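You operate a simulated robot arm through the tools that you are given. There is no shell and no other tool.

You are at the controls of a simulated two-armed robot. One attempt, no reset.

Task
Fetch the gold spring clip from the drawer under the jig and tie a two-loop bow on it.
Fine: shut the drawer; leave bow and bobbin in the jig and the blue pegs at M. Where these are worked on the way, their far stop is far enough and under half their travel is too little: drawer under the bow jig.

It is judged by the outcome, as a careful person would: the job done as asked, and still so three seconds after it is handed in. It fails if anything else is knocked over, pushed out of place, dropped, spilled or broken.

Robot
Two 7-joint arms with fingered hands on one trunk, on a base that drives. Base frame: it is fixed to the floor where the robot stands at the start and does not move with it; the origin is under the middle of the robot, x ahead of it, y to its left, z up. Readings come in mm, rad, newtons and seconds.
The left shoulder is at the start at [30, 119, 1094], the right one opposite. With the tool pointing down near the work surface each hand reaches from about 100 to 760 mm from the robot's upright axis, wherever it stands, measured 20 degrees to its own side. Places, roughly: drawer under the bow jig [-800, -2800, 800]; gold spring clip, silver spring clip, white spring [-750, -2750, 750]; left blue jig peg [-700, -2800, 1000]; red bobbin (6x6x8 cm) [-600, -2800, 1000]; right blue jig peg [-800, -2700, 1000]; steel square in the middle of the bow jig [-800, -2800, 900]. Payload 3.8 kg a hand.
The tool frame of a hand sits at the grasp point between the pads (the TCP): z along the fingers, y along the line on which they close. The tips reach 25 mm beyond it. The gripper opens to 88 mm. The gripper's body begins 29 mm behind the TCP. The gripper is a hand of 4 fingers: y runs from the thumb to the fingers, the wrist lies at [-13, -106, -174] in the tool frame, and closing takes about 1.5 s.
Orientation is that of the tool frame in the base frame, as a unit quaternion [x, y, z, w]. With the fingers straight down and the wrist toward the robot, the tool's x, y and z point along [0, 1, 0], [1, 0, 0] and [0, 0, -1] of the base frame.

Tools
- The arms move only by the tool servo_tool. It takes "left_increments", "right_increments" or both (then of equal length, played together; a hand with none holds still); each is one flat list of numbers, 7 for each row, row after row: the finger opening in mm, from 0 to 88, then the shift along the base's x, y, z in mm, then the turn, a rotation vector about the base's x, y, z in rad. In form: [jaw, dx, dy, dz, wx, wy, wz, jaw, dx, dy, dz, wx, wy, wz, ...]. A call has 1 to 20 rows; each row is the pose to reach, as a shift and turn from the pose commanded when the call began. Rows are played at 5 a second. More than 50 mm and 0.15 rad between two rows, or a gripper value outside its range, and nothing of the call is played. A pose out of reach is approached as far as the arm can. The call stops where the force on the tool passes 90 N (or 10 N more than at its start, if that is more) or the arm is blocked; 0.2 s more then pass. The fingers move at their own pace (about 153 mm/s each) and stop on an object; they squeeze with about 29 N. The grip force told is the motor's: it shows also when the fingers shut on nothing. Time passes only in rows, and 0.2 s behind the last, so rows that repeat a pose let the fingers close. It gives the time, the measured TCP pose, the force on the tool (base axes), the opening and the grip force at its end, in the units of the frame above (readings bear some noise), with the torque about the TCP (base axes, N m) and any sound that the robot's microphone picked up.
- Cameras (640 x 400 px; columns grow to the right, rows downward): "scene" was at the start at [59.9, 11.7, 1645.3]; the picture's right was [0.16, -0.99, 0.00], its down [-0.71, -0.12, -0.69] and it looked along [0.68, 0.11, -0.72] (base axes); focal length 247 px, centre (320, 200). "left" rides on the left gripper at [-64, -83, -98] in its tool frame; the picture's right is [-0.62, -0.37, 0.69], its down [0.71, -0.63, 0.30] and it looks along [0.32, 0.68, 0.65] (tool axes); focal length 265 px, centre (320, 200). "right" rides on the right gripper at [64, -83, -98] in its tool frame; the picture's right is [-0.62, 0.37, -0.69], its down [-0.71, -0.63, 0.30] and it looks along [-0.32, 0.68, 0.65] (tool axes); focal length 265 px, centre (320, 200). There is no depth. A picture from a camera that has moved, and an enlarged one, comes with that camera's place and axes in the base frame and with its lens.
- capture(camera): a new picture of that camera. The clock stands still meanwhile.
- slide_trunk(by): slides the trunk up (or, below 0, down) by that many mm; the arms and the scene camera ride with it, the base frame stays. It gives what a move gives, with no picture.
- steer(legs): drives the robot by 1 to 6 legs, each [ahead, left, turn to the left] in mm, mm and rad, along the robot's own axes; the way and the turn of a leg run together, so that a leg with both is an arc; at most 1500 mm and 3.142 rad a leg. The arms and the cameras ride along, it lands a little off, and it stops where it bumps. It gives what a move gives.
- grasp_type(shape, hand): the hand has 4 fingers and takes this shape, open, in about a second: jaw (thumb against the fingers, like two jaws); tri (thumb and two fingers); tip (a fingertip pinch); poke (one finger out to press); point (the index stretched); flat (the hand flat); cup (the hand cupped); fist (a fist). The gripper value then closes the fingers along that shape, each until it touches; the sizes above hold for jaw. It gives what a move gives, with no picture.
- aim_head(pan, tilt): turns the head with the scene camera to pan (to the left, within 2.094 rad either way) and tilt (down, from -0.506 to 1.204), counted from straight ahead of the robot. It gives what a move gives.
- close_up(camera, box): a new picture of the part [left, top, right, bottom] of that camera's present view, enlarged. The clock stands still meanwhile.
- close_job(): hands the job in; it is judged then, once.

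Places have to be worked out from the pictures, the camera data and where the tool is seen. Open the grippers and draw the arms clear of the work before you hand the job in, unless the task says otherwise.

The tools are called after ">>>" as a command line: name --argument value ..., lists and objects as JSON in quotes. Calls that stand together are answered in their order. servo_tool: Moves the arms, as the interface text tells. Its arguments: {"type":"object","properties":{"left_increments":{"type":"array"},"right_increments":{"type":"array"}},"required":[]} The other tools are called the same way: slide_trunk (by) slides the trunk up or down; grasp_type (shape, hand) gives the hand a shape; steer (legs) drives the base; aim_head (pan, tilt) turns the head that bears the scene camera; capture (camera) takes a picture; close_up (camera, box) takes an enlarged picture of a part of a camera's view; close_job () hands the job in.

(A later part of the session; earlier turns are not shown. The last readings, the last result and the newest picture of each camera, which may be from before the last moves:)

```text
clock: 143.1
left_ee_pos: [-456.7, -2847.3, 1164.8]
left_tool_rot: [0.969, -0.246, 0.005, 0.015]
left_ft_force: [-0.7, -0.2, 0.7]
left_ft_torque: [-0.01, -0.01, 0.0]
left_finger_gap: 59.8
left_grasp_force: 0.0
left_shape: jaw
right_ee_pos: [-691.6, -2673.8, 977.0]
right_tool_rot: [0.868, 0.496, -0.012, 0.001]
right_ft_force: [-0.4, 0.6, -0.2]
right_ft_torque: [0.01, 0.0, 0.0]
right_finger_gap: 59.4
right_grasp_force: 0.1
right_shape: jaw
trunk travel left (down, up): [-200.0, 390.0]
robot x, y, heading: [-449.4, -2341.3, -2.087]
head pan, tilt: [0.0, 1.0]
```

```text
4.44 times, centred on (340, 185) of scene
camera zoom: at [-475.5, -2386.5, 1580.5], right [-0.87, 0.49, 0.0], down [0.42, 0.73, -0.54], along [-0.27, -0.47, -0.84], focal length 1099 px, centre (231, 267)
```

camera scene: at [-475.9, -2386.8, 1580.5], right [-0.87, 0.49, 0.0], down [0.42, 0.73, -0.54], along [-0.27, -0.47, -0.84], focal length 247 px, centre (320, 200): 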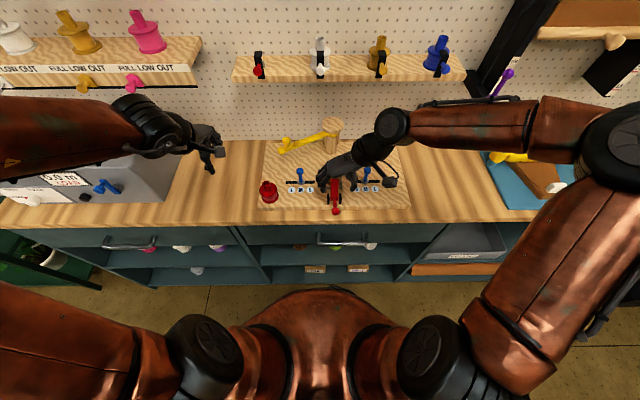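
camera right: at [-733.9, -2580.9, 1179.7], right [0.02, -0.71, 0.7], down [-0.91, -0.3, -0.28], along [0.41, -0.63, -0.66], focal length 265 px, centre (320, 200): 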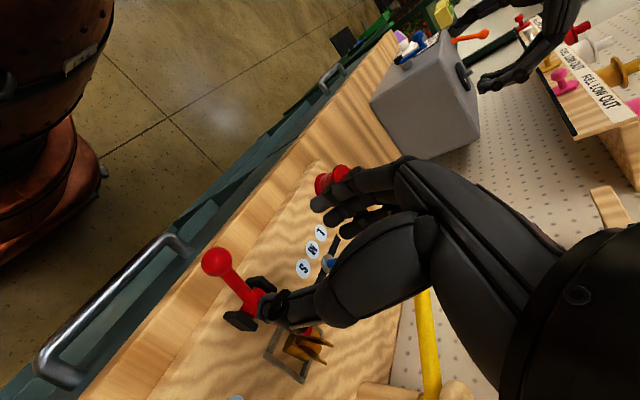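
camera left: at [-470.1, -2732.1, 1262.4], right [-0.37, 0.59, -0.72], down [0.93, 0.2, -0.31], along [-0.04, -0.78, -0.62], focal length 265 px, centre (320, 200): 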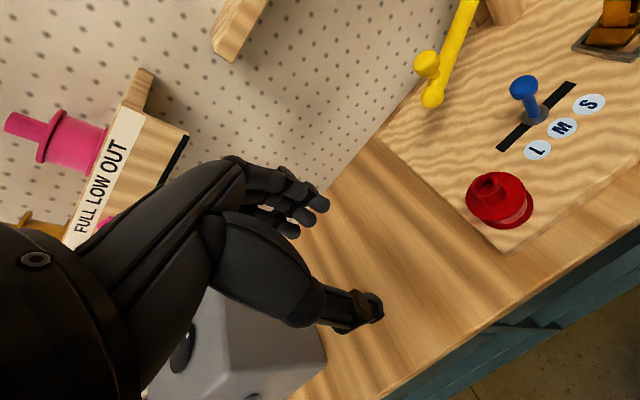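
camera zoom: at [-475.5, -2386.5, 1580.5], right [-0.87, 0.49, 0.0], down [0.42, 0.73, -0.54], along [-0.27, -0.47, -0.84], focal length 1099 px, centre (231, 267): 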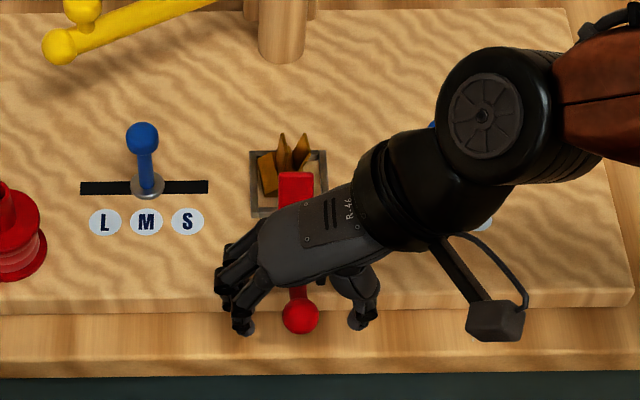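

The ball sits exactly on the line between TCP and tips, centred. I close on it.

>>> servo_tool --right_increments '[40, 0, 0, 0, 0, 0, 0, 25, 0, 0, 0, 0, 0, 0, 5, 0, 0, 0, 0, 0, 0, 5, 0, 0, 0, 0, 0, 0, 5, 0, 0, 0, 0, 0, 0, 5, 0, 0, 0, 0, 0, 0]'

>>> close_up --camera "right" --box '[180, 150, 400, 350]'

```text
clock: 144.5
left_ee_pos: [-457.3, -2849.0, 1163.4]
left_tool_rot: [0.969, -0.246, 0.005, 0.015]
left_ft_force: [-0.4, 0.1, -0.4]
left_ft_torque: [0.01, 0.03, 0.03]
left_finger_gap: 59.8
left_grasp_force: 0.1
left_shape: jaw
right_ee_pos: [-691.4, -2672.8, 977.2]
right_tool_rot: [0.868, 0.497, -0.012, 0.001]
right_ft_force: [-1.5, -0.8, -1.0]
right_ft_torque: [-0.1, 0.02, 0.08]
right_finger_gap: 12.4
right_grasp_force: 28.9
right_shape: jaw
trunk travel left (down, up): [-200.0, 390.0]
robot x, y, heading: [-451.2, -2342.0, -2.09]
head pan, tilt: [0.0, 1.0]
```

```text
2.00 times, centred on (290, 250) of right
camera zoom: at [-729.7, -2573.9, 1075.9], right [0.02, -0.71, 0.7], down [-0.91, -0.3, -0.28], along [0.41, -0.63, -0.66], focal length 531 px, centre (380, 100)
```

zoom: 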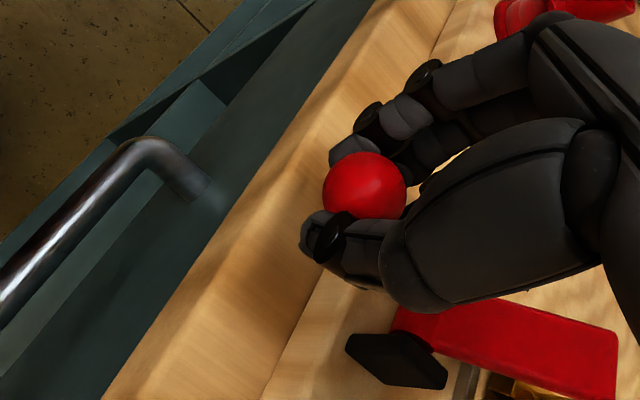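

The ball is gripped. I lift it along its arc about the hinge, first 30°.

>>> servo_tool --right_increments '[5, -1.8, -3.1, 6.1, 0, 0, 0, 5, -3.9, -6.8, 12, 0, 0, 0, 5, -6.2, -10.7, 17.5, 0, 0, 0, 5, -8.8, -15.3, 22.5, 0, 0, 0, 5, -11.6, -20.1, 27.1, 0, 0, 0, 5, -14.5, -25.2, 31.2, 0, 0, 0]'

>>> close_up --camera "right" --box '[180, 150, 400, 350]'

>>> close_up --camera "scene" --box '[290, 140, 390, 230]'

```text
clock: 145.9
left_ee_pos: [-456.9, -2847.5, 1163.4]
left_tool_rot: [0.969, -0.246, 0.005, 0.015]
left_ft_force: [1.1, 0.4, 0.2]
left_ft_torque: [-0.01, 0.02, 0.03]
left_finger_gap: 59.7
left_grasp_force: 0.0
left_shape: jaw
right_ee_pos: [-704.0, -2698.6, 1007.4]
right_tool_rot: [0.867, 0.498, -0.011, 0.0]
right_ft_force: [4.1, 0.4, -5.5]
right_ft_torque: [0.06, -0.06, 0.09]
right_finger_gap: 9.7
right_grasp_force: 28.8
right_shape: jaw
trunk travel left (down, up): [-200.0, 390.0]
robot x, y, heading: [-448.6, -2340.2, -2.089]
head pan, tilt: [0.0, 1.0]
```

```text
2.00 times, centred on (290, 250) of right
camera zoom: at [-742.4, -2599.5, 1106.3], right [0.02, -0.71, 0.7], down [-0.91, -0.3, -0.28], along [0.41, -0.63, -0.66], focal length 531 px, centre (380, 100)
```

zoom: 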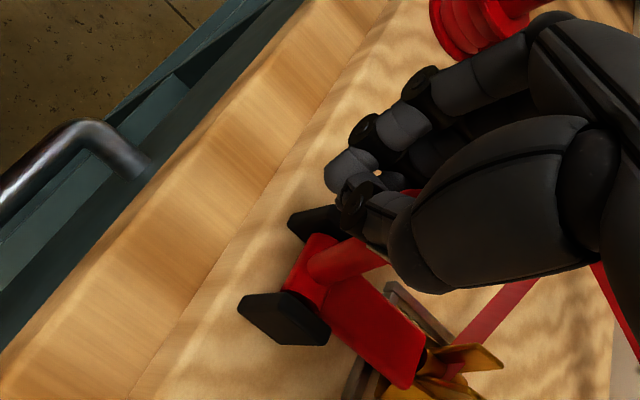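

```text
4.44 times, centred on (340, 185) of scene
camera zoom: at [-475.1, -2386.8, 1580.4], right [-0.87, 0.49, 0.0], down [0.42, 0.73, -0.54], along [-0.27, -0.47, -0.84], focal length 1099 px, centre (231, 267)
```

zoom: 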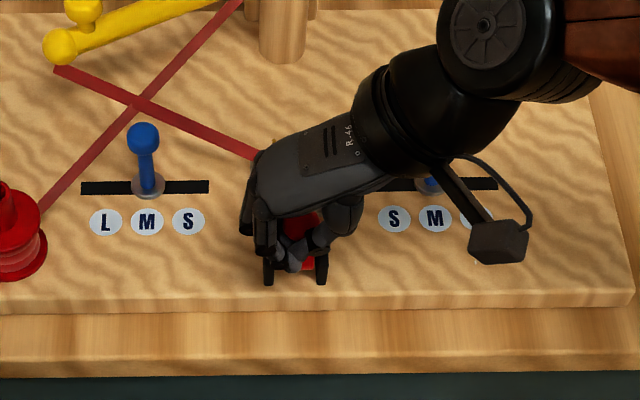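

The clamp flipped shut onto the clip, and a red ribbon has appeared: bobbin → post → arm end → clip. So the clamp anchors the ribbon and the arm swings lay the loops. I lift the right hand clear and inspect.

>>> servo_tool --right_increments '[5, 3, 5, 5, 0, 0, 0, 5, 6, 10, 20, 0, 0, 0, 5, 8, 14, 50, 0, 0, 0, 5, 8, 14, 85, 0, 0, 0, 5, -20, 30, 110, 0, 0, 0, 5, -60, 50, 120, 0, 0, 0, 5, -100, 70, 120, 0, 0, 0, 5, -140, 90, 120, 0, 0, 0]'

>>> close_up --camera "scene" --box '[240, 90, 430, 225]'

>>> capture --camera "right"

>>> capture --camera "left"

```text
clock: 147.7
left_ee_pos: [-457.3, -2846.7, 1164.3]
left_tool_rot: [0.969, -0.246, 0.005, 0.015]
left_ft_force: [-0.4, 0.9, 1.0]
left_ft_torque: [-0.01, -0.04, 0.01]
left_finger_gap: 59.6
left_grasp_force: 0.1
left_shape: jaw
right_ee_pos: [-847.0, -2607.9, 1129.0]
right_tool_rot: [0.867, 0.498, -0.012, 0.0]
right_ft_force: [0.3, 0.4, 0.2]
right_ft_torque: [0.01, -0.04, 0.02]
right_finger_gap: 9.6
right_grasp_force: 28.8
right_shape: jaw
trunk travel left (down, up): [-200.0, 390.0]
robot x, y, heading: [-452.9, -2338.8, -2.091]
head pan, tilt: [0.0, 1.0]
```

```text
2.96 times, centred on (335, 158) of scene
camera zoom: at [-476.3, -2385.9, 1580.5], right [-0.87, 0.49, 0.0], down [0.42, 0.73, -0.54], along [-0.27, -0.47, -0.84], focal length 732 px, centre (276, 326)
```

zoom: 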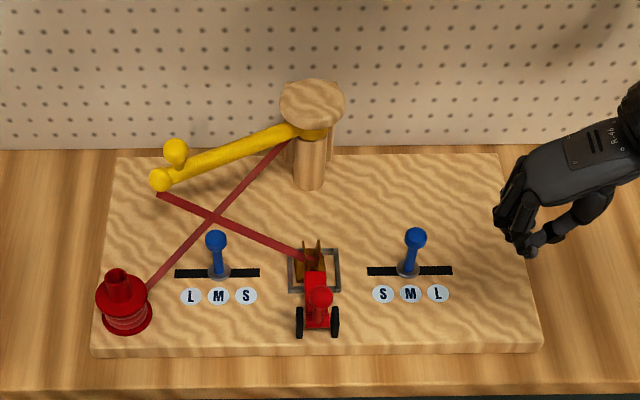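

```text
taken
camera right: at [-885.3, -2508.4, 1227.3], right [0.02, -0.71, 0.7], down [-0.91, -0.3, -0.28], along [0.41, -0.63, -0.66], focal length 265 px, centre (320, 200)
```

right: 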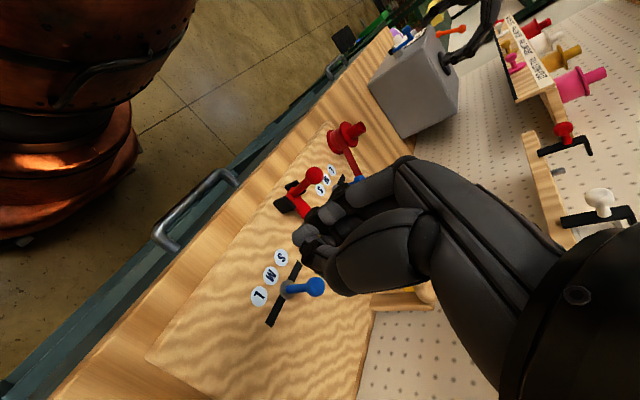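

```text
taken
camera left: at [-475.2, -2740.7, 1259.1], right [-0.37, 0.6, -0.71], down [0.93, 0.2, -0.31], along [-0.04, -0.78, -0.63], focal length 265 px, centre (320, 200)
```

left: 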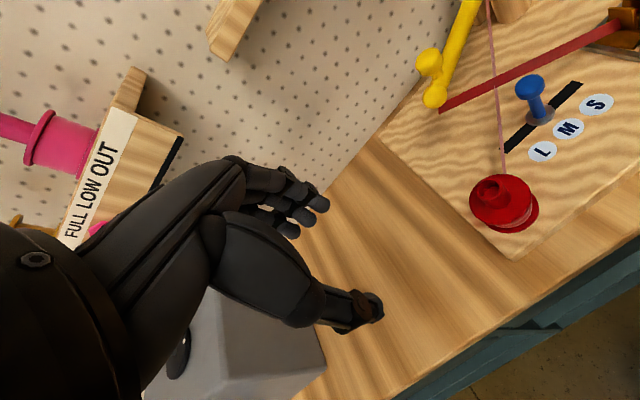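

The handle ball now stands at about Fw 2714, z 1002, behind the arm's sweep. For the L→R swing I'll use the left hand, mirrored to the push that worked. I bring it, closed and yawed -45°, to the outer side of the knob, and move the right hand further aside.

>>> servo_tool --left_increments '[40, -14.3, -14.8, -25, 0, 0, -0.1, 20, -35.3, -37.4, -50, 0, 0, -0.2, 5, -61.4, -62.7, -70, 0, 0, -0.3, 0, -90.2, -86.6, -80, 0, 0, -0.4, 0, -116.4, -106.1, -86, 0, 0, -0.5, 0, -146.2, -117.8, -88, 0, 0, -0.6, 0, -175.2, -124.2, -88, 0, 0, -0.7, 0, -194.6, -125.7, -88, 0, 0, -0.785, 0, -194.6, -125.7, -88, 0, 0, -0.785]' --right_increments '[5, -10, 11, 0, 0, 0, 0, 5, -21, 23, 0, 0, 0, 0, 5, -32, 35, 0, 0, 0, 0, 5, -42, 47, 0, 0, 0, 0, 5, -53, 59, 0, 0, 0, 0, 5, -63, 71, 0, 0, 0, 0, 5, -74, 83, 0, 0, 0, 0, 5, -84, 94, 0, 0, 0, 0, 5, -84, 94, 0, 0, 0, 0]'

>>> capture --camera "left"

>>> close_up --camera "scene" --box '[220, 70, 420, 225]'

```text
clock: 149.7
left_ee_pos: [-591.6, -2959.7, 1076.8]
left_tool_rot: [0.863, -0.505, 0.0, 0.015]
left_ft_force: [-0.8, 0.3, 0.6]
left_ft_torque: [0.01, -0.01, 0.0]
left_finger_gap: 0.0
left_grasp_force: 28.8
left_shape: jaw
left hand out of reach, approached as far as the arm can: row 6, 7, 8, 9
right_ee_pos: [-929.0, -2514.8, 1128.0]
right_tool_rot: [0.867, 0.498, -0.012, -0.001]
right_ft_force: [0.5, 0.0, 0.4]
right_ft_torque: [0.02, 0.01, 0.02]
right_finger_gap: 9.7
right_grasp_force: 29.5
right_shape: jaw
trunk travel left (down, up): [-200.0, 390.0]
robot x, y, heading: [-449.4, -2338.5, -2.088]
head pan, tilt: [0.0, 1.0]
```

```text
taken
camera left: at [-549.9, -2861.6, 1171.4], right [0.01, 0.7, -0.71], down [0.89, -0.32, -0.31], along [-0.45, -0.64, -0.63], focal length 265 px, centre (320, 200)
```

left: 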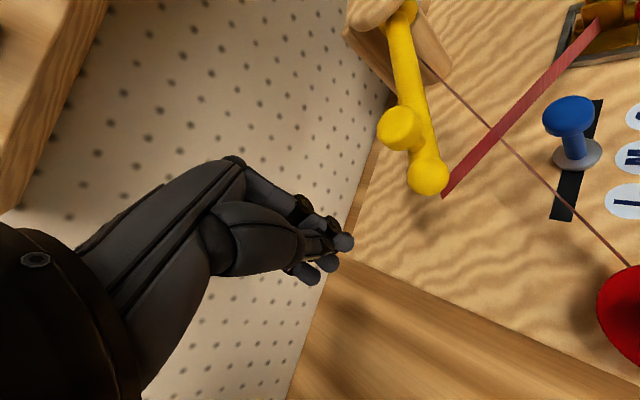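

```text
2.58 times, centred on (320, 148) of scene
camera zoom: at [-475.4, -2387.0, 1580.5], right [-0.87, 0.49, 0.0], down [0.42, 0.73, -0.54], along [-0.27, -0.47, -0.84], focal length 638 px, centre (320, 336)
```

zoom: 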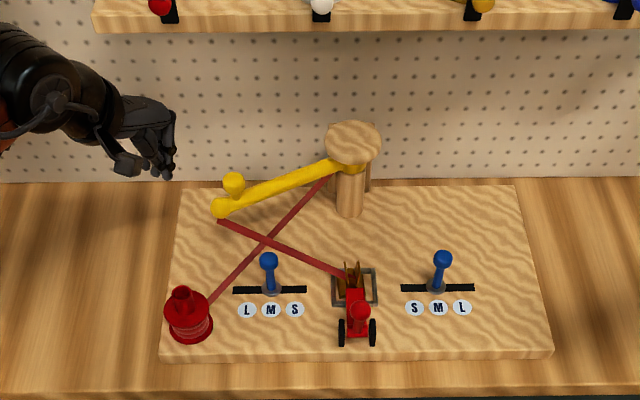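

The left arm stopped short of its target (at R≈-962). I look at the arm posture before trying again.

>>> capture --camera "scene"

>>> servo_tool --left_increments '[0, -10, 0, 0, 0, 0, 0, 0, -20, 0, 0, 0, 0, 0, 0, -30, 0, 0, 0, 0, 0]'

```text
taken
camera scene: at [-475.4, -2387.0, 1580.5], right [-0.87, 0.49, 0.0], down [0.42, 0.73, -0.54], along [-0.27, -0.47, -0.84], focal length 247 px, centre (320, 200)
```

scene: 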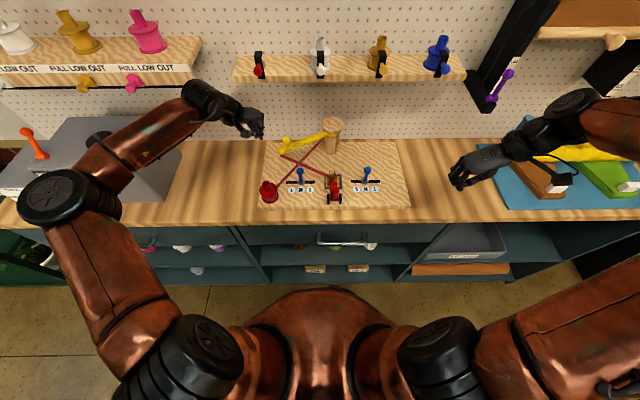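

```text
clock: 150.5
left_ee_pos: [-623.8, -2960.0, 1077.9]
left_tool_rot: [0.863, -0.505, 0.001, 0.015]
left_ft_force: [-0.6, 0.5, 0.1]
left_ft_torque: [0.01, 0.01, 0.02]
left_finger_gap: 0.0
left_grasp_force: 28.9
left_shape: jaw
right_ee_pos: [-930.3, -2514.1, 1128.9]
right_tool_rot: [0.868, 0.497, -0.012, 0.001]
right_ft_force: [0.7, -0.2, 0.6]
right_ft_torque: [0.01, 0.0, -0.04]
right_finger_gap: 9.6
right_grasp_force: 28.9
right_shape: jaw
trunk travel left (down, up): [-200.0, 390.0]
robot x, y, heading: [-456.1, -2342.8, -2.085]
head pan, tilt: [0.0, 1.0]
```

It moves on when asked again slowly. I complete the approach to the outer side of the knob.

>>> servo_tool --left_increments '[0, -11, -4, 0, 0, 0, 0, 0, -22, -8, -2, 0, 0, 0, 0, -34, -11, -4, 0, 0, 0, 0, -34, -11, -4, 0, 0, 0]'

>>> capture --camera "left"

>>> close_up --camera "scene" --box '[220, 70, 420, 225]'

```text
clock: 151.5
left_ee_pos: [-656.9, -2970.4, 1072.6]
left_tool_rot: [0.864, -0.504, 0.0, 0.015]
left_ft_force: [-0.1, -0.4, -0.5]
left_ft_torque: [-0.01, 0.03, -0.02]
left_finger_gap: 0.0
left_grasp_force: 29.6
left_shape: jaw
right_ee_pos: [-929.9, -2513.9, 1128.6]
right_tool_rot: [0.868, 0.497, -0.012, 0.001]
right_ft_force: [-0.1, -0.6, 0.3]
right_ft_torque: [0.0, -0.03, -0.01]
right_finger_gap: 9.9
right_grasp_force: 28.8
right_shape: jaw
trunk travel left (down, up): [-200.0, 390.0]
robot x, y, heading: [-452.9, -2342.1, -2.087]
head pan, tilt: [0.0, 1.0]
```

```text
taken
camera left: at [-614.1, -2872.5, 1168.0], right [0.0, 0.7, -0.71], down [0.9, -0.32, -0.31], along [-0.45, -0.64, -0.63], focal length 265 px, centre (320, 200)
```

left: 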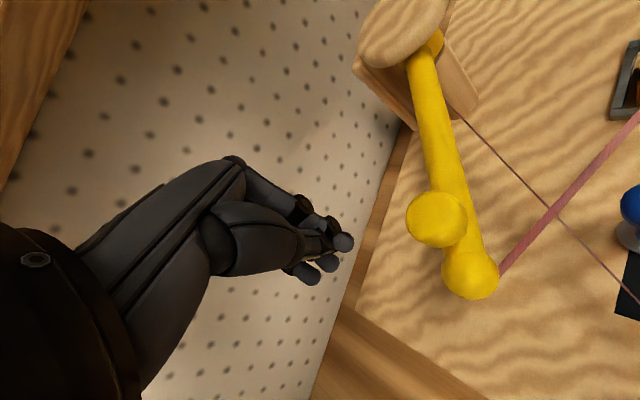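

```text
2.58 times, centred on (320, 148) of scene
camera zoom: at [-475.4, -2386.2, 1580.5], right [-0.87, 0.49, 0.0], down [0.42, 0.73, -0.54], along [-0.27, -0.47, -0.84], focal length 638 px, centre (320, 336)
```

zoom: 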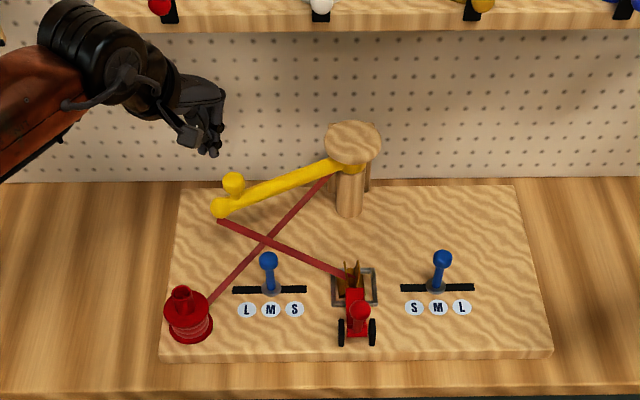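

The left hand is at φ≈73° on the outer side of the knob. I push the first half of the L→R swing.

>>> servo_tool --left_increments '[0, -4.6, 22.1, 0, 0, 0, 0, 0, -3.7, 40.2, 0, 0, 0, 0, 0, -4.7, 58.5, 0, 0, 0, 0, 0, -7.7, 76.4, 0, 0, 0, 0, 0, -12.4, 94, 0, 0, 0, 0, 0, -18.9, 110.9, 0, 0, 0, 0, 0, -27.2, 127.2, 0, 0, 0, 0, 0, -37.2, 142.4, 0, 0, 0, 0, 0, -48.6, 156.6, 0, 0, 0, 0, 0, -61.6, 169.4, 0, 0, 0, 0]'

>>> close_up --camera "scene" --box '[220, 70, 420, 225]'

>>> capture --camera "left"

```text
clock: 153.7
left_ee_pos: [-720.1, -2801.9, 1072.9]
left_tool_rot: [0.863, -0.505, 0.0, 0.015]
left_ft_force: [0.6, -0.6, -0.3]
left_ft_torque: [0.0, -0.03, 0.02]
left_finger_gap: 0.0
left_grasp_force: 29.1
left_shape: jaw
right_ee_pos: [-929.9, -2512.8, 1128.0]
right_tool_rot: [0.868, 0.497, -0.012, 0.0]
right_ft_force: [-0.4, 0.2, 0.0]
right_ft_torque: [-0.02, -0.01, -0.03]
right_finger_gap: 9.8
right_grasp_force: 28.9
right_shape: jaw
trunk travel left (down, up): [-200.0, 390.0]
robot x, y, heading: [-451.2, -2339.2, -2.089]
head pan, tilt: [0.0, 1.0]
```

```text
2.58 times, centred on (320, 148) of scene
camera zoom: at [-476.4, -2386.1, 1580.5], right [-0.87, 0.49, 0.0], down [0.42, 0.73, -0.54], along [-0.27, -0.47, -0.84], focal length 638 px, centre (320, 336)
```

zoom: 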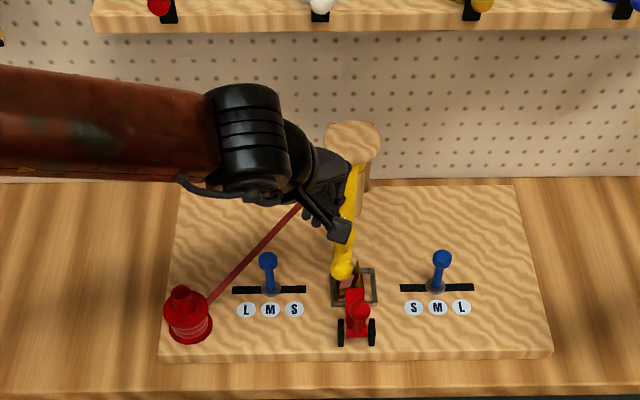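

```text
taken
camera left: at [-677.2, -2703.0, 1167.9], right [0.01, 0.7, -0.71], down [0.89, -0.32, -0.31], along [-0.45, -0.64, -0.63], focal length 265 px, centre (320, 200)
```

left: 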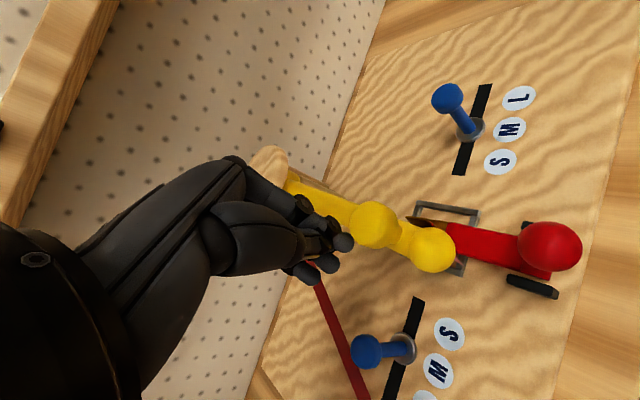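

The arm is near centre, and the ribbon runs from its end to the clip. I push on to the right stop.

>>> servo_tool --left_increments '[0, -14.1, 11.4, 0, 0, 0, 0, 0, -29.4, 21.4, 0, 0, 0, 0, 0, -45.7, 29.6, 0, 0, 0, 0, 0, -62.7, 36.1, 0, 0, 0, 0, 0, -80.3, 40.8, 0, 0, 0, 0, 0, -98.3, 43.7, 0, 0, 0, 0, 0, -116.5, 44.5, 0, 0, 0, 0, 0, -134.7, 43.6, 0, 0, 0, 0, 0, -152.6, 40.6, 0, 0, 0, 0, 0, -170.2, 35.9, 0, 0, 0, 0, 0, -181.6, 31.7, 0, 0, 0, 0]'

>>> close_up --camera "scene" --box '[220, 70, 420, 225]'

>>> capture --camera "left"

```text
clock: 156.1
left_ee_pos: [-896.6, -2766.8, 1077.7]
left_tool_rot: [0.864, -0.503, -0.001, 0.016]
left_ft_force: [25.4, 8.2, 16.3]
left_ft_torque: [0.05, -0.45, 0.07]
left_finger_gap: 0.0
left_grasp_force: 29.2
left_shape: jaw
right_ee_pos: [-924.4, -2511.3, 1132.1]
right_tool_rot: [0.868, 0.497, -0.014, -0.001]
right_ft_force: [1.9, -1.0, 0.0]
right_ft_torque: [0.01, -0.01, -0.02]
right_finger_gap: 9.7
right_grasp_force: 28.9
right_shape: jaw
trunk travel left (down, up): [-200.0, 390.0]
robot x, y, heading: [-452.0, -2342.2, -2.086]
head pan, tilt: [0.0, 1.0]
```

```text
2.58 times, centred on (320, 148) of scene
camera zoom: at [-469.0, -2383.4, 1580.9], right [-0.87, 0.49, 0.0], down [0.41, 0.73, -0.54], along [-0.27, -0.47, -0.84], focal length 638 px, centre (320, 336)
```

zoom: 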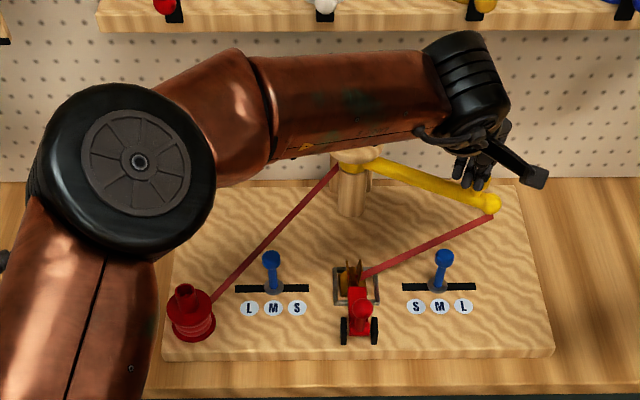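

```text
taken
camera left: at [-853.2, -2669.4, 1171.5], right [0.0, 0.7, -0.71], down [0.89, -0.32, -0.31], along [-0.45, -0.64, -0.63], focal length 265 px, centre (320, 200)
```

left: 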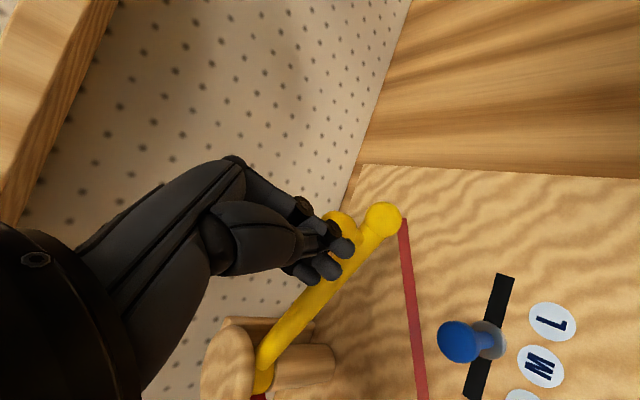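

The arm is at the right stop; the ribbon runs behind the right peg and no loop shows yet — it should form on the way back. I retract the left hand up and away to the left.

>>> servo_tool --left_increments '[0, 6, 0, 5, 0, 0, 0, 0, 8, 2, 35, 0, 0, 0, 0, 15, 10, 60, 0, 0, 0.05, 0, 50, 20, 65, 0, 0, 0.15, 0, 95, 24, 70, 0, 0, 0.25, 0, 140, 24, 75, 0, 0, 0.35, 0, 185, 20, 80, 0, 0, 0.45, 0, 230, 14, 80, 0, 0, 0.55, 0, 275, 8, 80, 0, 0, 0.65, 0, 320, 2, 80, 0, 0, 0.75, 0, 362, -2, 80, 0, 0, 0.785, 0, 400, -5, 80, 0, 0, 0.785]'

>>> capture --camera "scene"

>>> close_up --camera "scene" --box '[240, 90, 430, 225]'

```text
clock: 158.7
left_ee_pos: [-498.1, -2775.5, 1153.0]
left_tool_rot: [0.991, -0.136, 0.005, 0.015]
left_ft_force: [0.8, 0.1, -0.3]
left_ft_torque: [0.01, 0.05, 0.0]
left_finger_gap: 0.2
left_grasp_force: 29.5
left_shape: jaw
right_ee_pos: [-928.9, -2513.8, 1128.0]
right_tool_rot: [0.868, 0.497, -0.012, -0.001]
right_ft_force: [-0.5, 0.2, 0.5]
right_ft_torque: [0.03, 0.01, 0.02]
right_finger_gap: 9.8
right_grasp_force: 29.1
right_shape: jaw
trunk travel left (down, up): [-200.0, 390.0]
robot x, y, heading: [-450.1, -2336.6, -2.09]
head pan, tilt: [0.0, 1.0]
```

```text
taken
camera scene: at [-474.5, -2385.8, 1580.6], right [-0.87, 0.49, 0.0], down [0.42, 0.73, -0.54], along [-0.27, -0.47, -0.84], focal length 247 px, centre (320, 200)
```

scene: 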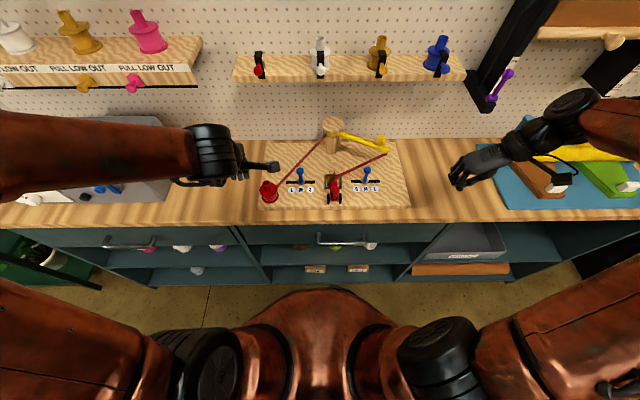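

```text
2.96 times, centred on (335, 158) of scene
camera zoom: at [-474.5, -2385.8, 1580.6], right [-0.87, 0.49, 0.0], down [0.42, 0.73, -0.54], along [-0.27, -0.47, -0.84], focal length 732 px, centre (276, 326)
```

zoom: 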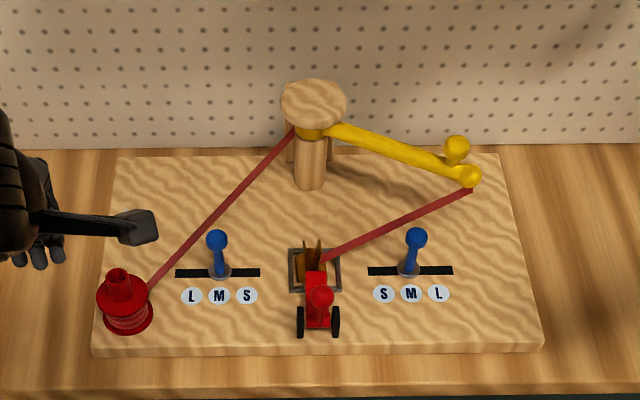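

No loop yet; the ribbon runs clip → arm end behind the right peg. I bring the right hand around the outside of the arm for the return swing.

>>> servo_tool --right_increments '[5, -37.3, -24.7, -15, 0, 0, -0.1, 5, -48.5, -64.4, -30, 0, 0, -0.2, 5, -55.5, -106.5, -45, 0, 0, -0.3, 5, -62.4, -148.7, -52, 0, 0, -0.4, 5, -62.5, -189, -54, 0, 0, -0.5, 5, -55.8, -227.5, -54, 0, 0, -0.6, 5, -44.9, -262.6, -54, 0, 0, -0.7, 5, -33, -286.4, -54, 0, 0, -0.785, 5, -33, -286.4, -54, 0, 0, -0.785]'

>>> capture --camera "right"

```text
clock: 160.7
left_ee_pos: [-498.5, -2772.2, 1153.5]
left_tool_rot: [0.99, -0.137, 0.006, 0.015]
left_ft_force: [0.0, -0.7, -0.3]
left_ft_torque: [-0.02, 0.0, -0.01]
left_finger_gap: 0.2
left_grasp_force: 29.2
left_shape: jaw
right_ee_pos: [-962.4, -2798.6, 1075.0]
right_tool_rot: [0.992, 0.126, -0.011, -0.006]
right_ft_force: [0.2, -0.4, -0.3]
right_ft_torque: [0.0, 0.01, 0.01]
right_finger_gap: 9.8
right_grasp_force: 29.3
right_shape: jaw
trunk travel left (down, up): [-200.0, 390.0]
robot x, y, heading: [-447.0, -2341.7, -2.091]
head pan, tilt: [0.0, 1.0]
```

```text
taken
camera right: at [-919.4, -2702.4, 1173.7], right [-0.49, -0.52, 0.7], down [-0.86, 0.43, -0.28], along [-0.16, -0.74, -0.66], focal length 265 px, centre (320, 200)
```

right: 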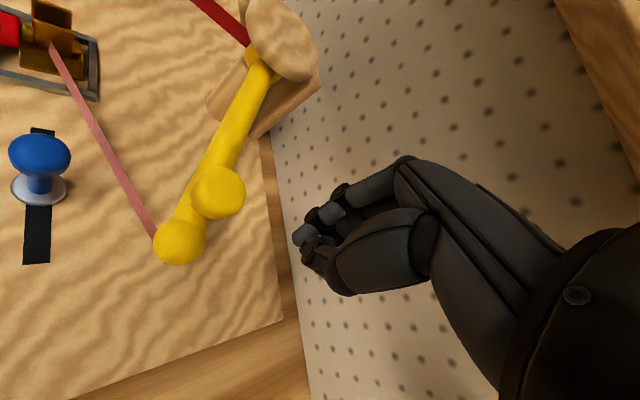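

Same start as before, so I repeat the proven push: first half of the R→L swing, then look for the loop.

>>> servo_tool --right_increments '[5, 24.5, 10, -2, 0, 0, 0, 5, 40.5, 19, -2, 0, 0, 0, 5, 56, 27, -2, 0, 0, 0, 5, 73, 33, -2, 0, 0, 0, 5, 90.5, 38, -2, 0, 0, 0, 5, 108.5, 41, -2, 0, 0, 0, 5, 126.5, 42, -2, 0, 0, 0, 5, 145, 41, -2, 0, 0, 0, 5, 163, 38, -2, 0, 0, 0, 5, 180.5, 33.5, -2, 0, 0, 0]'

>>> close_up --camera "scene" --box '[240, 90, 430, 225]'

>>> capture --camera "right"

```text
clock: 162.9
left_ee_pos: [-498.8, -2775.5, 1152.7]
left_tool_rot: [0.991, -0.136, 0.006, 0.014]
left_ft_force: [0.4, 0.5, -0.4]
left_ft_torque: [-0.01, 0.02, -0.01]
left_finger_gap: 0.0
left_grasp_force: 29.1
left_shape: jaw
right_ee_pos: [-782.8, -2766.5, 1072.3]
right_tool_rot: [0.992, 0.127, -0.012, -0.006]
right_ft_force: [-0.9, -0.7, 0.8]
right_ft_torque: [0.01, 0.03, 0.02]
right_finger_gap: 9.8
right_grasp_force: 29.0
right_shape: jaw
trunk travel left (down, up): [-200.0, 390.0]
robot x, y, heading: [-453.2, -2341.3, -2.089]
head pan, tilt: [0.0, 1.0]
```

```text
2.96 times, centred on (335, 158) of scene
camera zoom: at [-475.1, -2386.9, 1580.5], right [-0.87, 0.49, 0.0], down [0.42, 0.73, -0.54], along [-0.27, -0.47, -0.84], focal length 732 px, centre (276, 326)
```

zoom: 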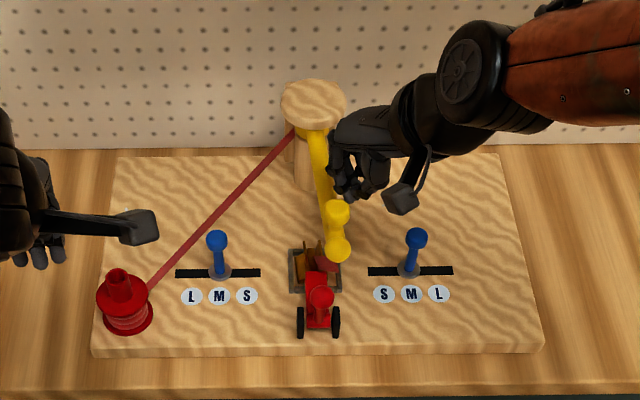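

```text
taken
camera right: at [-738.5, -2670.5, 1171.0], right [-0.49, -0.52, 0.7], down [-0.86, 0.43, -0.28], along [-0.16, -0.74, -0.66], focal length 265 px, centre (320, 200)
```

right: 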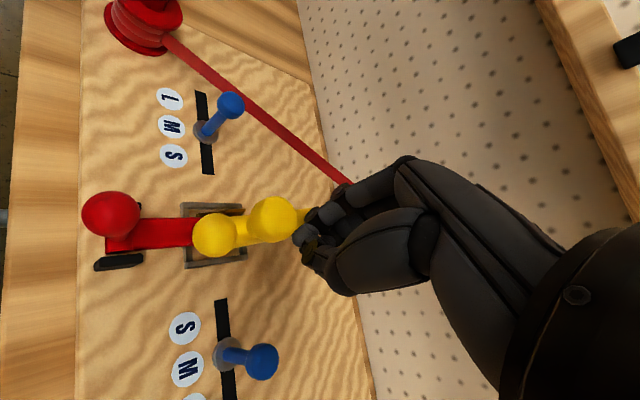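

No loop is visible yet at the centre. I look closely at the clip, lever and ribbon before continuing.

>>> close_up --camera "right" --box '[70, 130, 330, 320]'

>>> close_up --camera "scene" --box '[300, 140, 390, 205]'

```text
2.11 times, centred on (200, 225) of right
camera zoom: at [-738.5, -2670.5, 1171.0], right [-0.49, -0.52, 0.7], down [-0.86, 0.43, -0.28], along [-0.16, -0.74, -0.66], focal length 559 px, centre (573, 147)
```

zoom: 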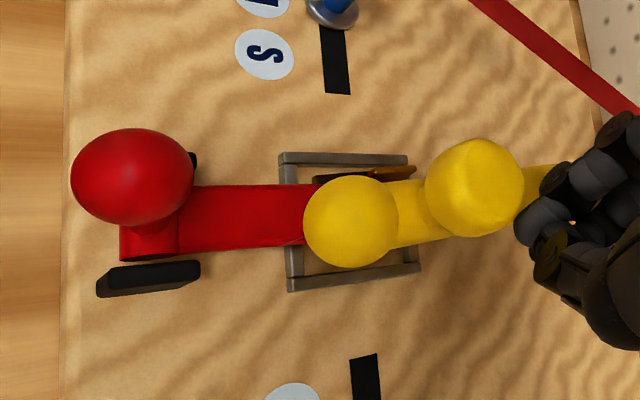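

```text
6.15 times, centred on (345, 172) of scene
camera zoom: at [-475.1, -2386.9, 1580.5], right [-0.87, 0.49, 0.0], down [0.42, 0.73, -0.54], along [-0.27, -0.47, -0.84], focal length 1521 px, centre (166, 369)
```

zoom: 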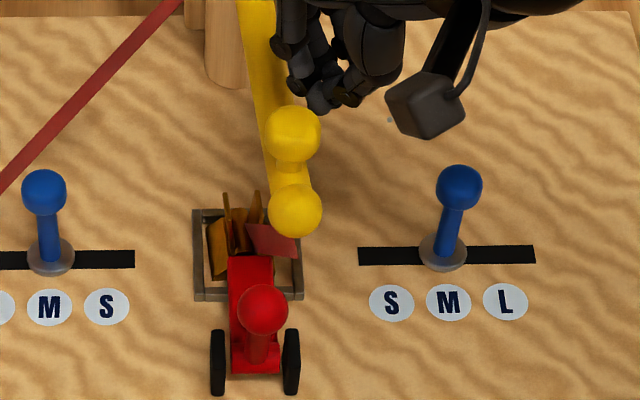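

The clamp bar lies on the clip and the ribbon is anchored there. I complete the return swing to the left stop and look again.

>>> servo_tool --right_increments '[5, 17, -6.6, 0, 0, 0, 0, 5, 33.3, -14.8, 0, 0, 0, 0, 5, 48.6, -24.8, 0, 0, 0, 0, 5, 62.8, -36.1, 0, 0, 0, 0, 5, 75.6, -49, 0, 0, 0, 0, 5, 87.2, -63.1, 0, 0, 0, 0, 5, 97.1, -78.4, 0, 0, 0, 0, 5, 105.4, -94.6, 0, 0, 0, 0, 5, 111.9, -111.6, 0, 0, 0, 0, 5, 116.7, -129.2, 0, 0, 0, 0, 5, 118.8, -141.1, 0, 0, 0, 0]'

>>> close_up --camera "scene" --box '[240, 90, 430, 225]'

>>> capture --camera "right"

```text
clock: 165.3
left_ee_pos: [-499.9, -2768.6, 1154.8]
left_tool_rot: [0.99, -0.137, 0.007, 0.016]
left_ft_force: [-0.7, 0.5, 0.1]
left_ft_torque: [0.01, 0.0, 0.0]
left_finger_gap: 0.1
left_grasp_force: 29.4
left_shape: jaw
right_ee_pos: [-665.7, -2900.4, 1074.9]
right_tool_rot: [0.992, 0.126, -0.012, -0.004]
right_ft_force: [-7.6, 28.3, 18.4]
right_ft_torque: [0.33, 0.22, -0.11]
right_finger_gap: 9.4
right_grasp_force: 28.6
right_shape: jaw
trunk travel left (down, up): [-200.0, 390.0]
robot x, y, heading: [-448.5, -2341.3, -2.091]
head pan, tilt: [0.0, 1.0]
```

```text
2.96 times, centred on (335, 158) of scene
camera zoom: at [-476.4, -2378.1, 1580.9], right [-0.87, 0.5, 0.0], down [0.42, 0.73, -0.54], along [-0.27, -0.47, -0.84], focal length 732 px, centre (276, 326)
```

zoom: 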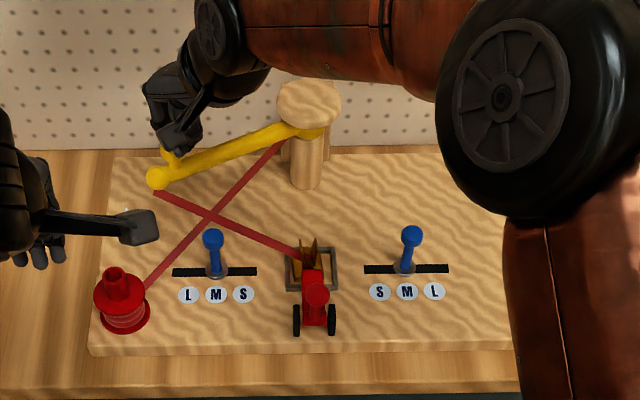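

```text
taken
camera right: at [-622.5, -2804.6, 1173.7], right [-0.49, -0.52, 0.7], down [-0.86, 0.43, -0.28], along [-0.16, -0.74, -0.65], focal length 265 px, centre (320, 200)
```

right: 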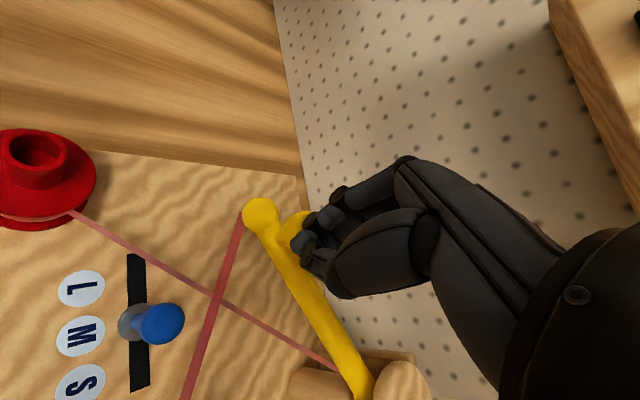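

Two swings with the clamp shut and still no loops on the pegs, so something is not engaged yet. I back off the knob and take a side view of the clamp and clip from the right.

>>> servo_tool --right_increments '[5, -4, 8, 0, 0, 0, 0, 5, -8, 16, 20, 0, 0, 0.05, 5, -30, 35, 40, 0, 0, 0.17, 5, -65, 55, 40, 0, 0, 0.29, 5, -100, 75, 40, 0, 0, 0.41, 5, -135, 95, 40, 0, 0, 0.53, 5, -165, 112, 40, 0, 0, 0.65, 5, -185, 125, 30, 0, 0, 0.77, 5, -195, 138, 10, 0, 0, 0.89, 5, -198, 145, -15, 0, 0, 1.0, 5, -198, 145, -30, 0, 0, 1.08]'

>>> capture --camera "right"

>>> capture --camera "scene"

```text
clock: 167.7
left_ee_pos: [-499.1, -2775.5, 1152.4]
left_tool_rot: [0.991, -0.136, 0.006, 0.014]
left_ft_force: [0.2, 0.2, -0.5]
left_ft_torque: [-0.01, 0.01, -0.01]
left_finger_gap: 0.2
left_grasp_force: 29.5
left_shape: jaw
right_ee_pos: [-861.8, -2763.3, 1041.9]
right_tool_rot: [0.785, 0.619, -0.012, 0.002]
right_ft_force: [-0.5, 0.5, 0.0]
right_ft_torque: [-0.02, -0.01, 0.02]
right_finger_gap: 9.7
right_grasp_force: 28.9
right_shape: jaw
trunk travel left (down, up): [-200.0, 390.0]
robot x, y, heading: [-448.4, -2343.7, -2.091]
head pan, tilt: [0.0, 1.0]
```

```text
taken
camera right: at [-926.7, -2679.1, 1140.8], right [0.23, -0.68, 0.7], down [-0.78, -0.55, -0.28], along [0.58, -0.49, -0.66], focal length 265 px, centre (320, 200)
```

right: 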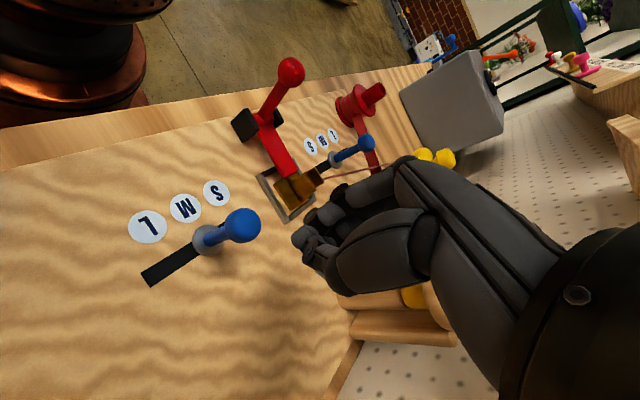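

```text
taken
camera scene: at [-475.6, -2387.0, 1580.5], right [-0.87, 0.49, 0.0], down [0.42, 0.73, -0.54], along [-0.27, -0.47, -0.84], focal length 247 px, centre (320, 200)
```

scene: 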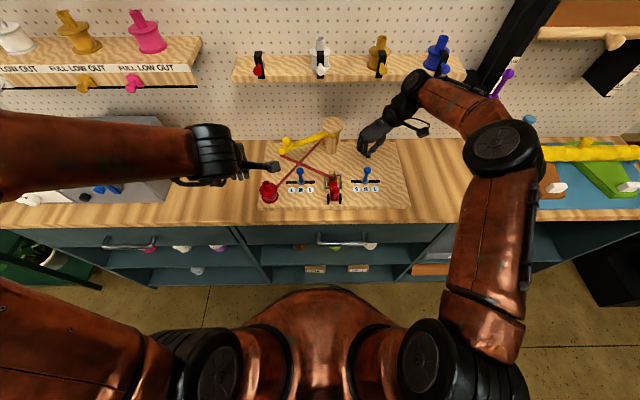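

>>> close_up --camera "right" --box '[210, 40, 400, 240]'

>>> close_up --camera "scene" --box '[250, 115, 410, 215]'

```text
2.00 times, centred on (305, 140) of right
camera zoom: at [-926.7, -2679.1, 1140.8], right [0.23, -0.68, 0.7], down [-0.78, -0.55, -0.28], along [0.58, -0.49, -0.66], focal length 531 px, centre (350, 320)
```

zoom: 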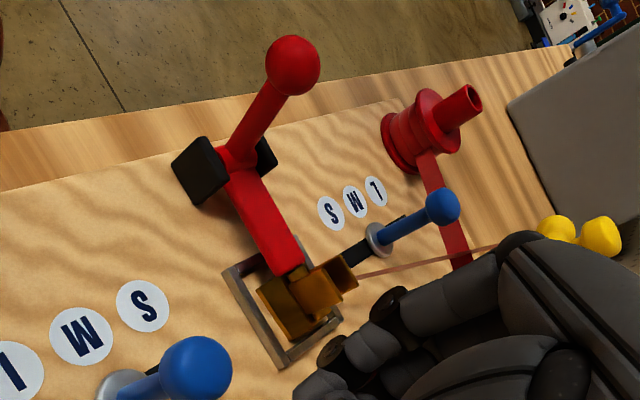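

```text
4.00 times, centred on (330, 165) of scene
camera zoom: at [-475.6, -2387.0, 1580.5], right [-0.87, 0.49, 0.0], down [0.42, 0.73, -0.54], along [-0.27, -0.47, -0.84], focal length 989 px, centre (280, 340)
```

zoom: 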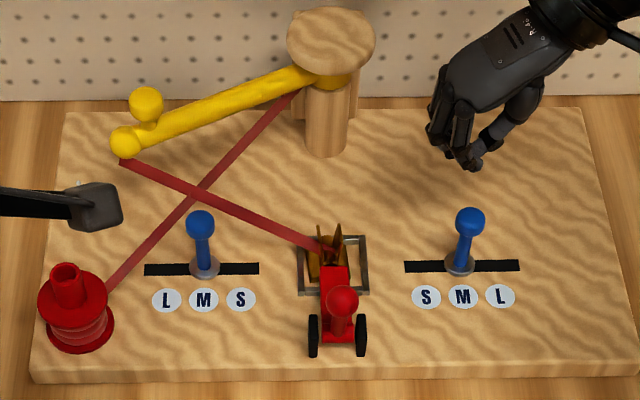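

The clamp bar is horizontal on the clip, so the clamp is fully shut. I check the left-hand view of the arm, post and ribbon for anything I've missed about the mechanism.

>>> capture --camera "left"

>>> close_up --camera "scene" --box '[300, 110, 360, 160]'

>>> close_up --camera "scene" --box '[255, 160, 385, 210]'

```text
taken
camera left: at [-540.1, -2676.1, 1247.3], right [-0.49, 0.5, -0.71], down [0.86, 0.4, -0.31], along [0.13, -0.76, -0.63], focal length 265 px, centre (320, 200)
```

left: 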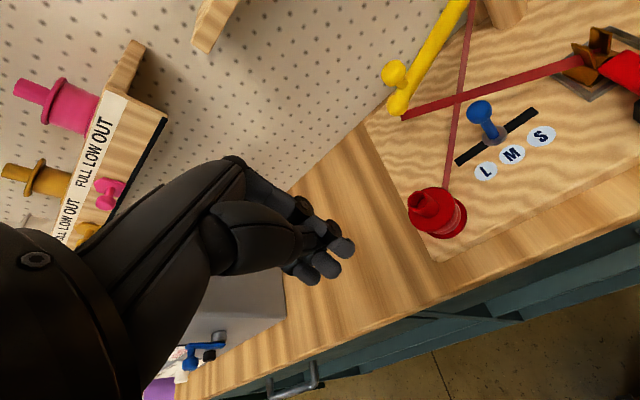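

```text
8.00 times, centred on (330, 135) of scene
camera zoom: at [-475.6, -2387.0, 1580.5], right [-0.87, 0.49, 0.0], down [0.42, 0.73, -0.54], along [-0.27, -0.47, -0.84], focal length 1978 px, centre (240, 720)
```

zoom: 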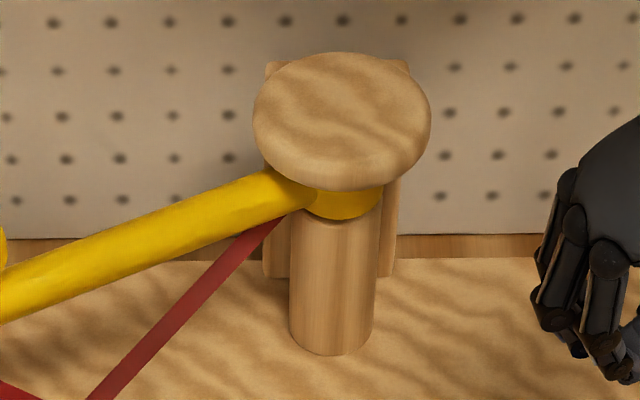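

```text
4.92 times, centred on (320, 185) of scene
camera zoom: at [-475.6, -2387.0, 1580.5], right [-0.87, 0.49, 0.0], down [0.42, 0.73, -0.54], along [-0.27, -0.47, -0.84], focal length 1217 px, centre (320, 274)
```

zoom: 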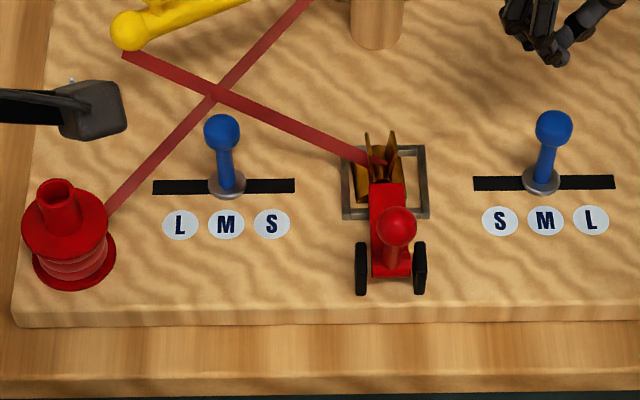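

Nothing more to learn from here. The clip sits ~6 mm toward the back of the frame with the bar only on its front edge, so it may not count as seated. I'll reopen the clamp (grasping its ball), re-centre the clip and clamp again. First I move above the ball.

>>> servo_tool --right_increments '[20, 0, 0, 30, 0, 0, 0, 40, 5, 2, 58, 0, 0, -0.05, 60, 35, 12, 60, 0, 0, -0.12, 60, 70, 23, 60, 0, 0, -0.2, 60, 105, 35, 60, 0, 0, -0.28, 60, 135, 45, 60, 0, 0, -0.3, 60, 149, 49, 60, 0, 0, -0.3, 60, 149, 49, 60, 0, 0, -0.3]'

>>> capture --camera "right"

```text
clock: 169.5
left_ee_pos: [-499.8, -2774.7, 1152.9]
left_tool_rot: [0.99, -0.137, 0.006, 0.014]
left_ft_force: [0.3, 0.3, 0.2]
left_ft_torque: [0.01, -0.01, 0.03]
left_finger_gap: 0.0
left_grasp_force: 29.1
left_shape: jaw
right_ee_pos: [-712.9, -2713.8, 1103.0]
right_tool_rot: [0.869, 0.495, -0.012, 0.0]
right_ft_force: [-0.8, -0.2, -0.7]
right_ft_torque: [0.01, 0.01, 0.0]
right_finger_gap: 59.6
right_grasp_force: 0.1
right_shape: jaw
trunk travel left (down, up): [-200.0, 390.0]
robot x, y, heading: [-450.3, -2341.7, -2.089]
head pan, tilt: [0.0, 1.0]
```

```text
taken
camera right: at [-749.7, -2614.6, 1201.3], right [0.02, -0.71, 0.7], down [-0.91, -0.3, -0.28], along [0.41, -0.64, -0.66], focal length 265 px, centre (320, 200)
```

right: 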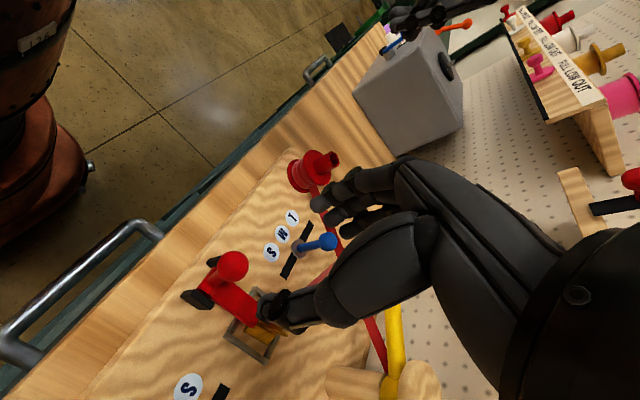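

The ball lies exactly below the TCP. I descend around it.

>>> servo_tool --right_increments '[60, 0, 0, -25, 0, 0, 0, 60, 0, 0, -50, 0, 0, 0, 60, 0, 0, -72, 0, 0, 0, 60, 0, 0, -87, 0, 0, 0, 60, 0, 0, -87, 0, 0, 0]'

>>> close_up --camera "right" --box '[180, 150, 400, 350]'

```text
clock: 170.7
left_ee_pos: [-499.1, -2775.1, 1152.4]
left_tool_rot: [0.991, -0.136, 0.006, 0.014]
left_ft_force: [0.4, -0.7, 0.4]
left_ft_torque: [-0.03, 0.01, 0.03]
left_finger_gap: 0.0
left_grasp_force: 28.6
left_shape: jaw
right_ee_pos: [-713.2, -2712.8, 1015.6]
right_tool_rot: [0.869, 0.494, -0.012, 0.0]
right_ft_force: [0.5, 0.4, -0.9]
right_ft_torque: [0.01, 0.02, 0.04]
right_finger_gap: 59.6
right_grasp_force: 0.0
right_shape: jaw
trunk travel left (down, up): [-200.0, 390.0]
robot x, y, heading: [-453.8, -2345.5, -2.088]
head pan, tilt: [0.0, 1.0]
```

```text
2.00 times, centred on (290, 250) of right
camera zoom: at [-749.9, -2614.1, 1113.7], right [0.02, -0.71, 0.7], down [-0.91, -0.3, -0.28], along [0.41, -0.64, -0.66], focal length 531 px, centre (380, 100)
```

zoom: 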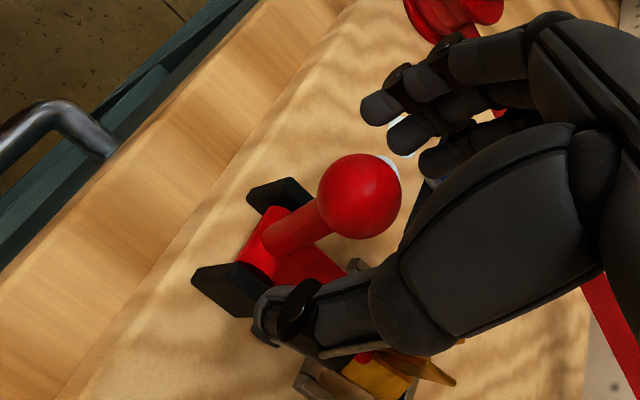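

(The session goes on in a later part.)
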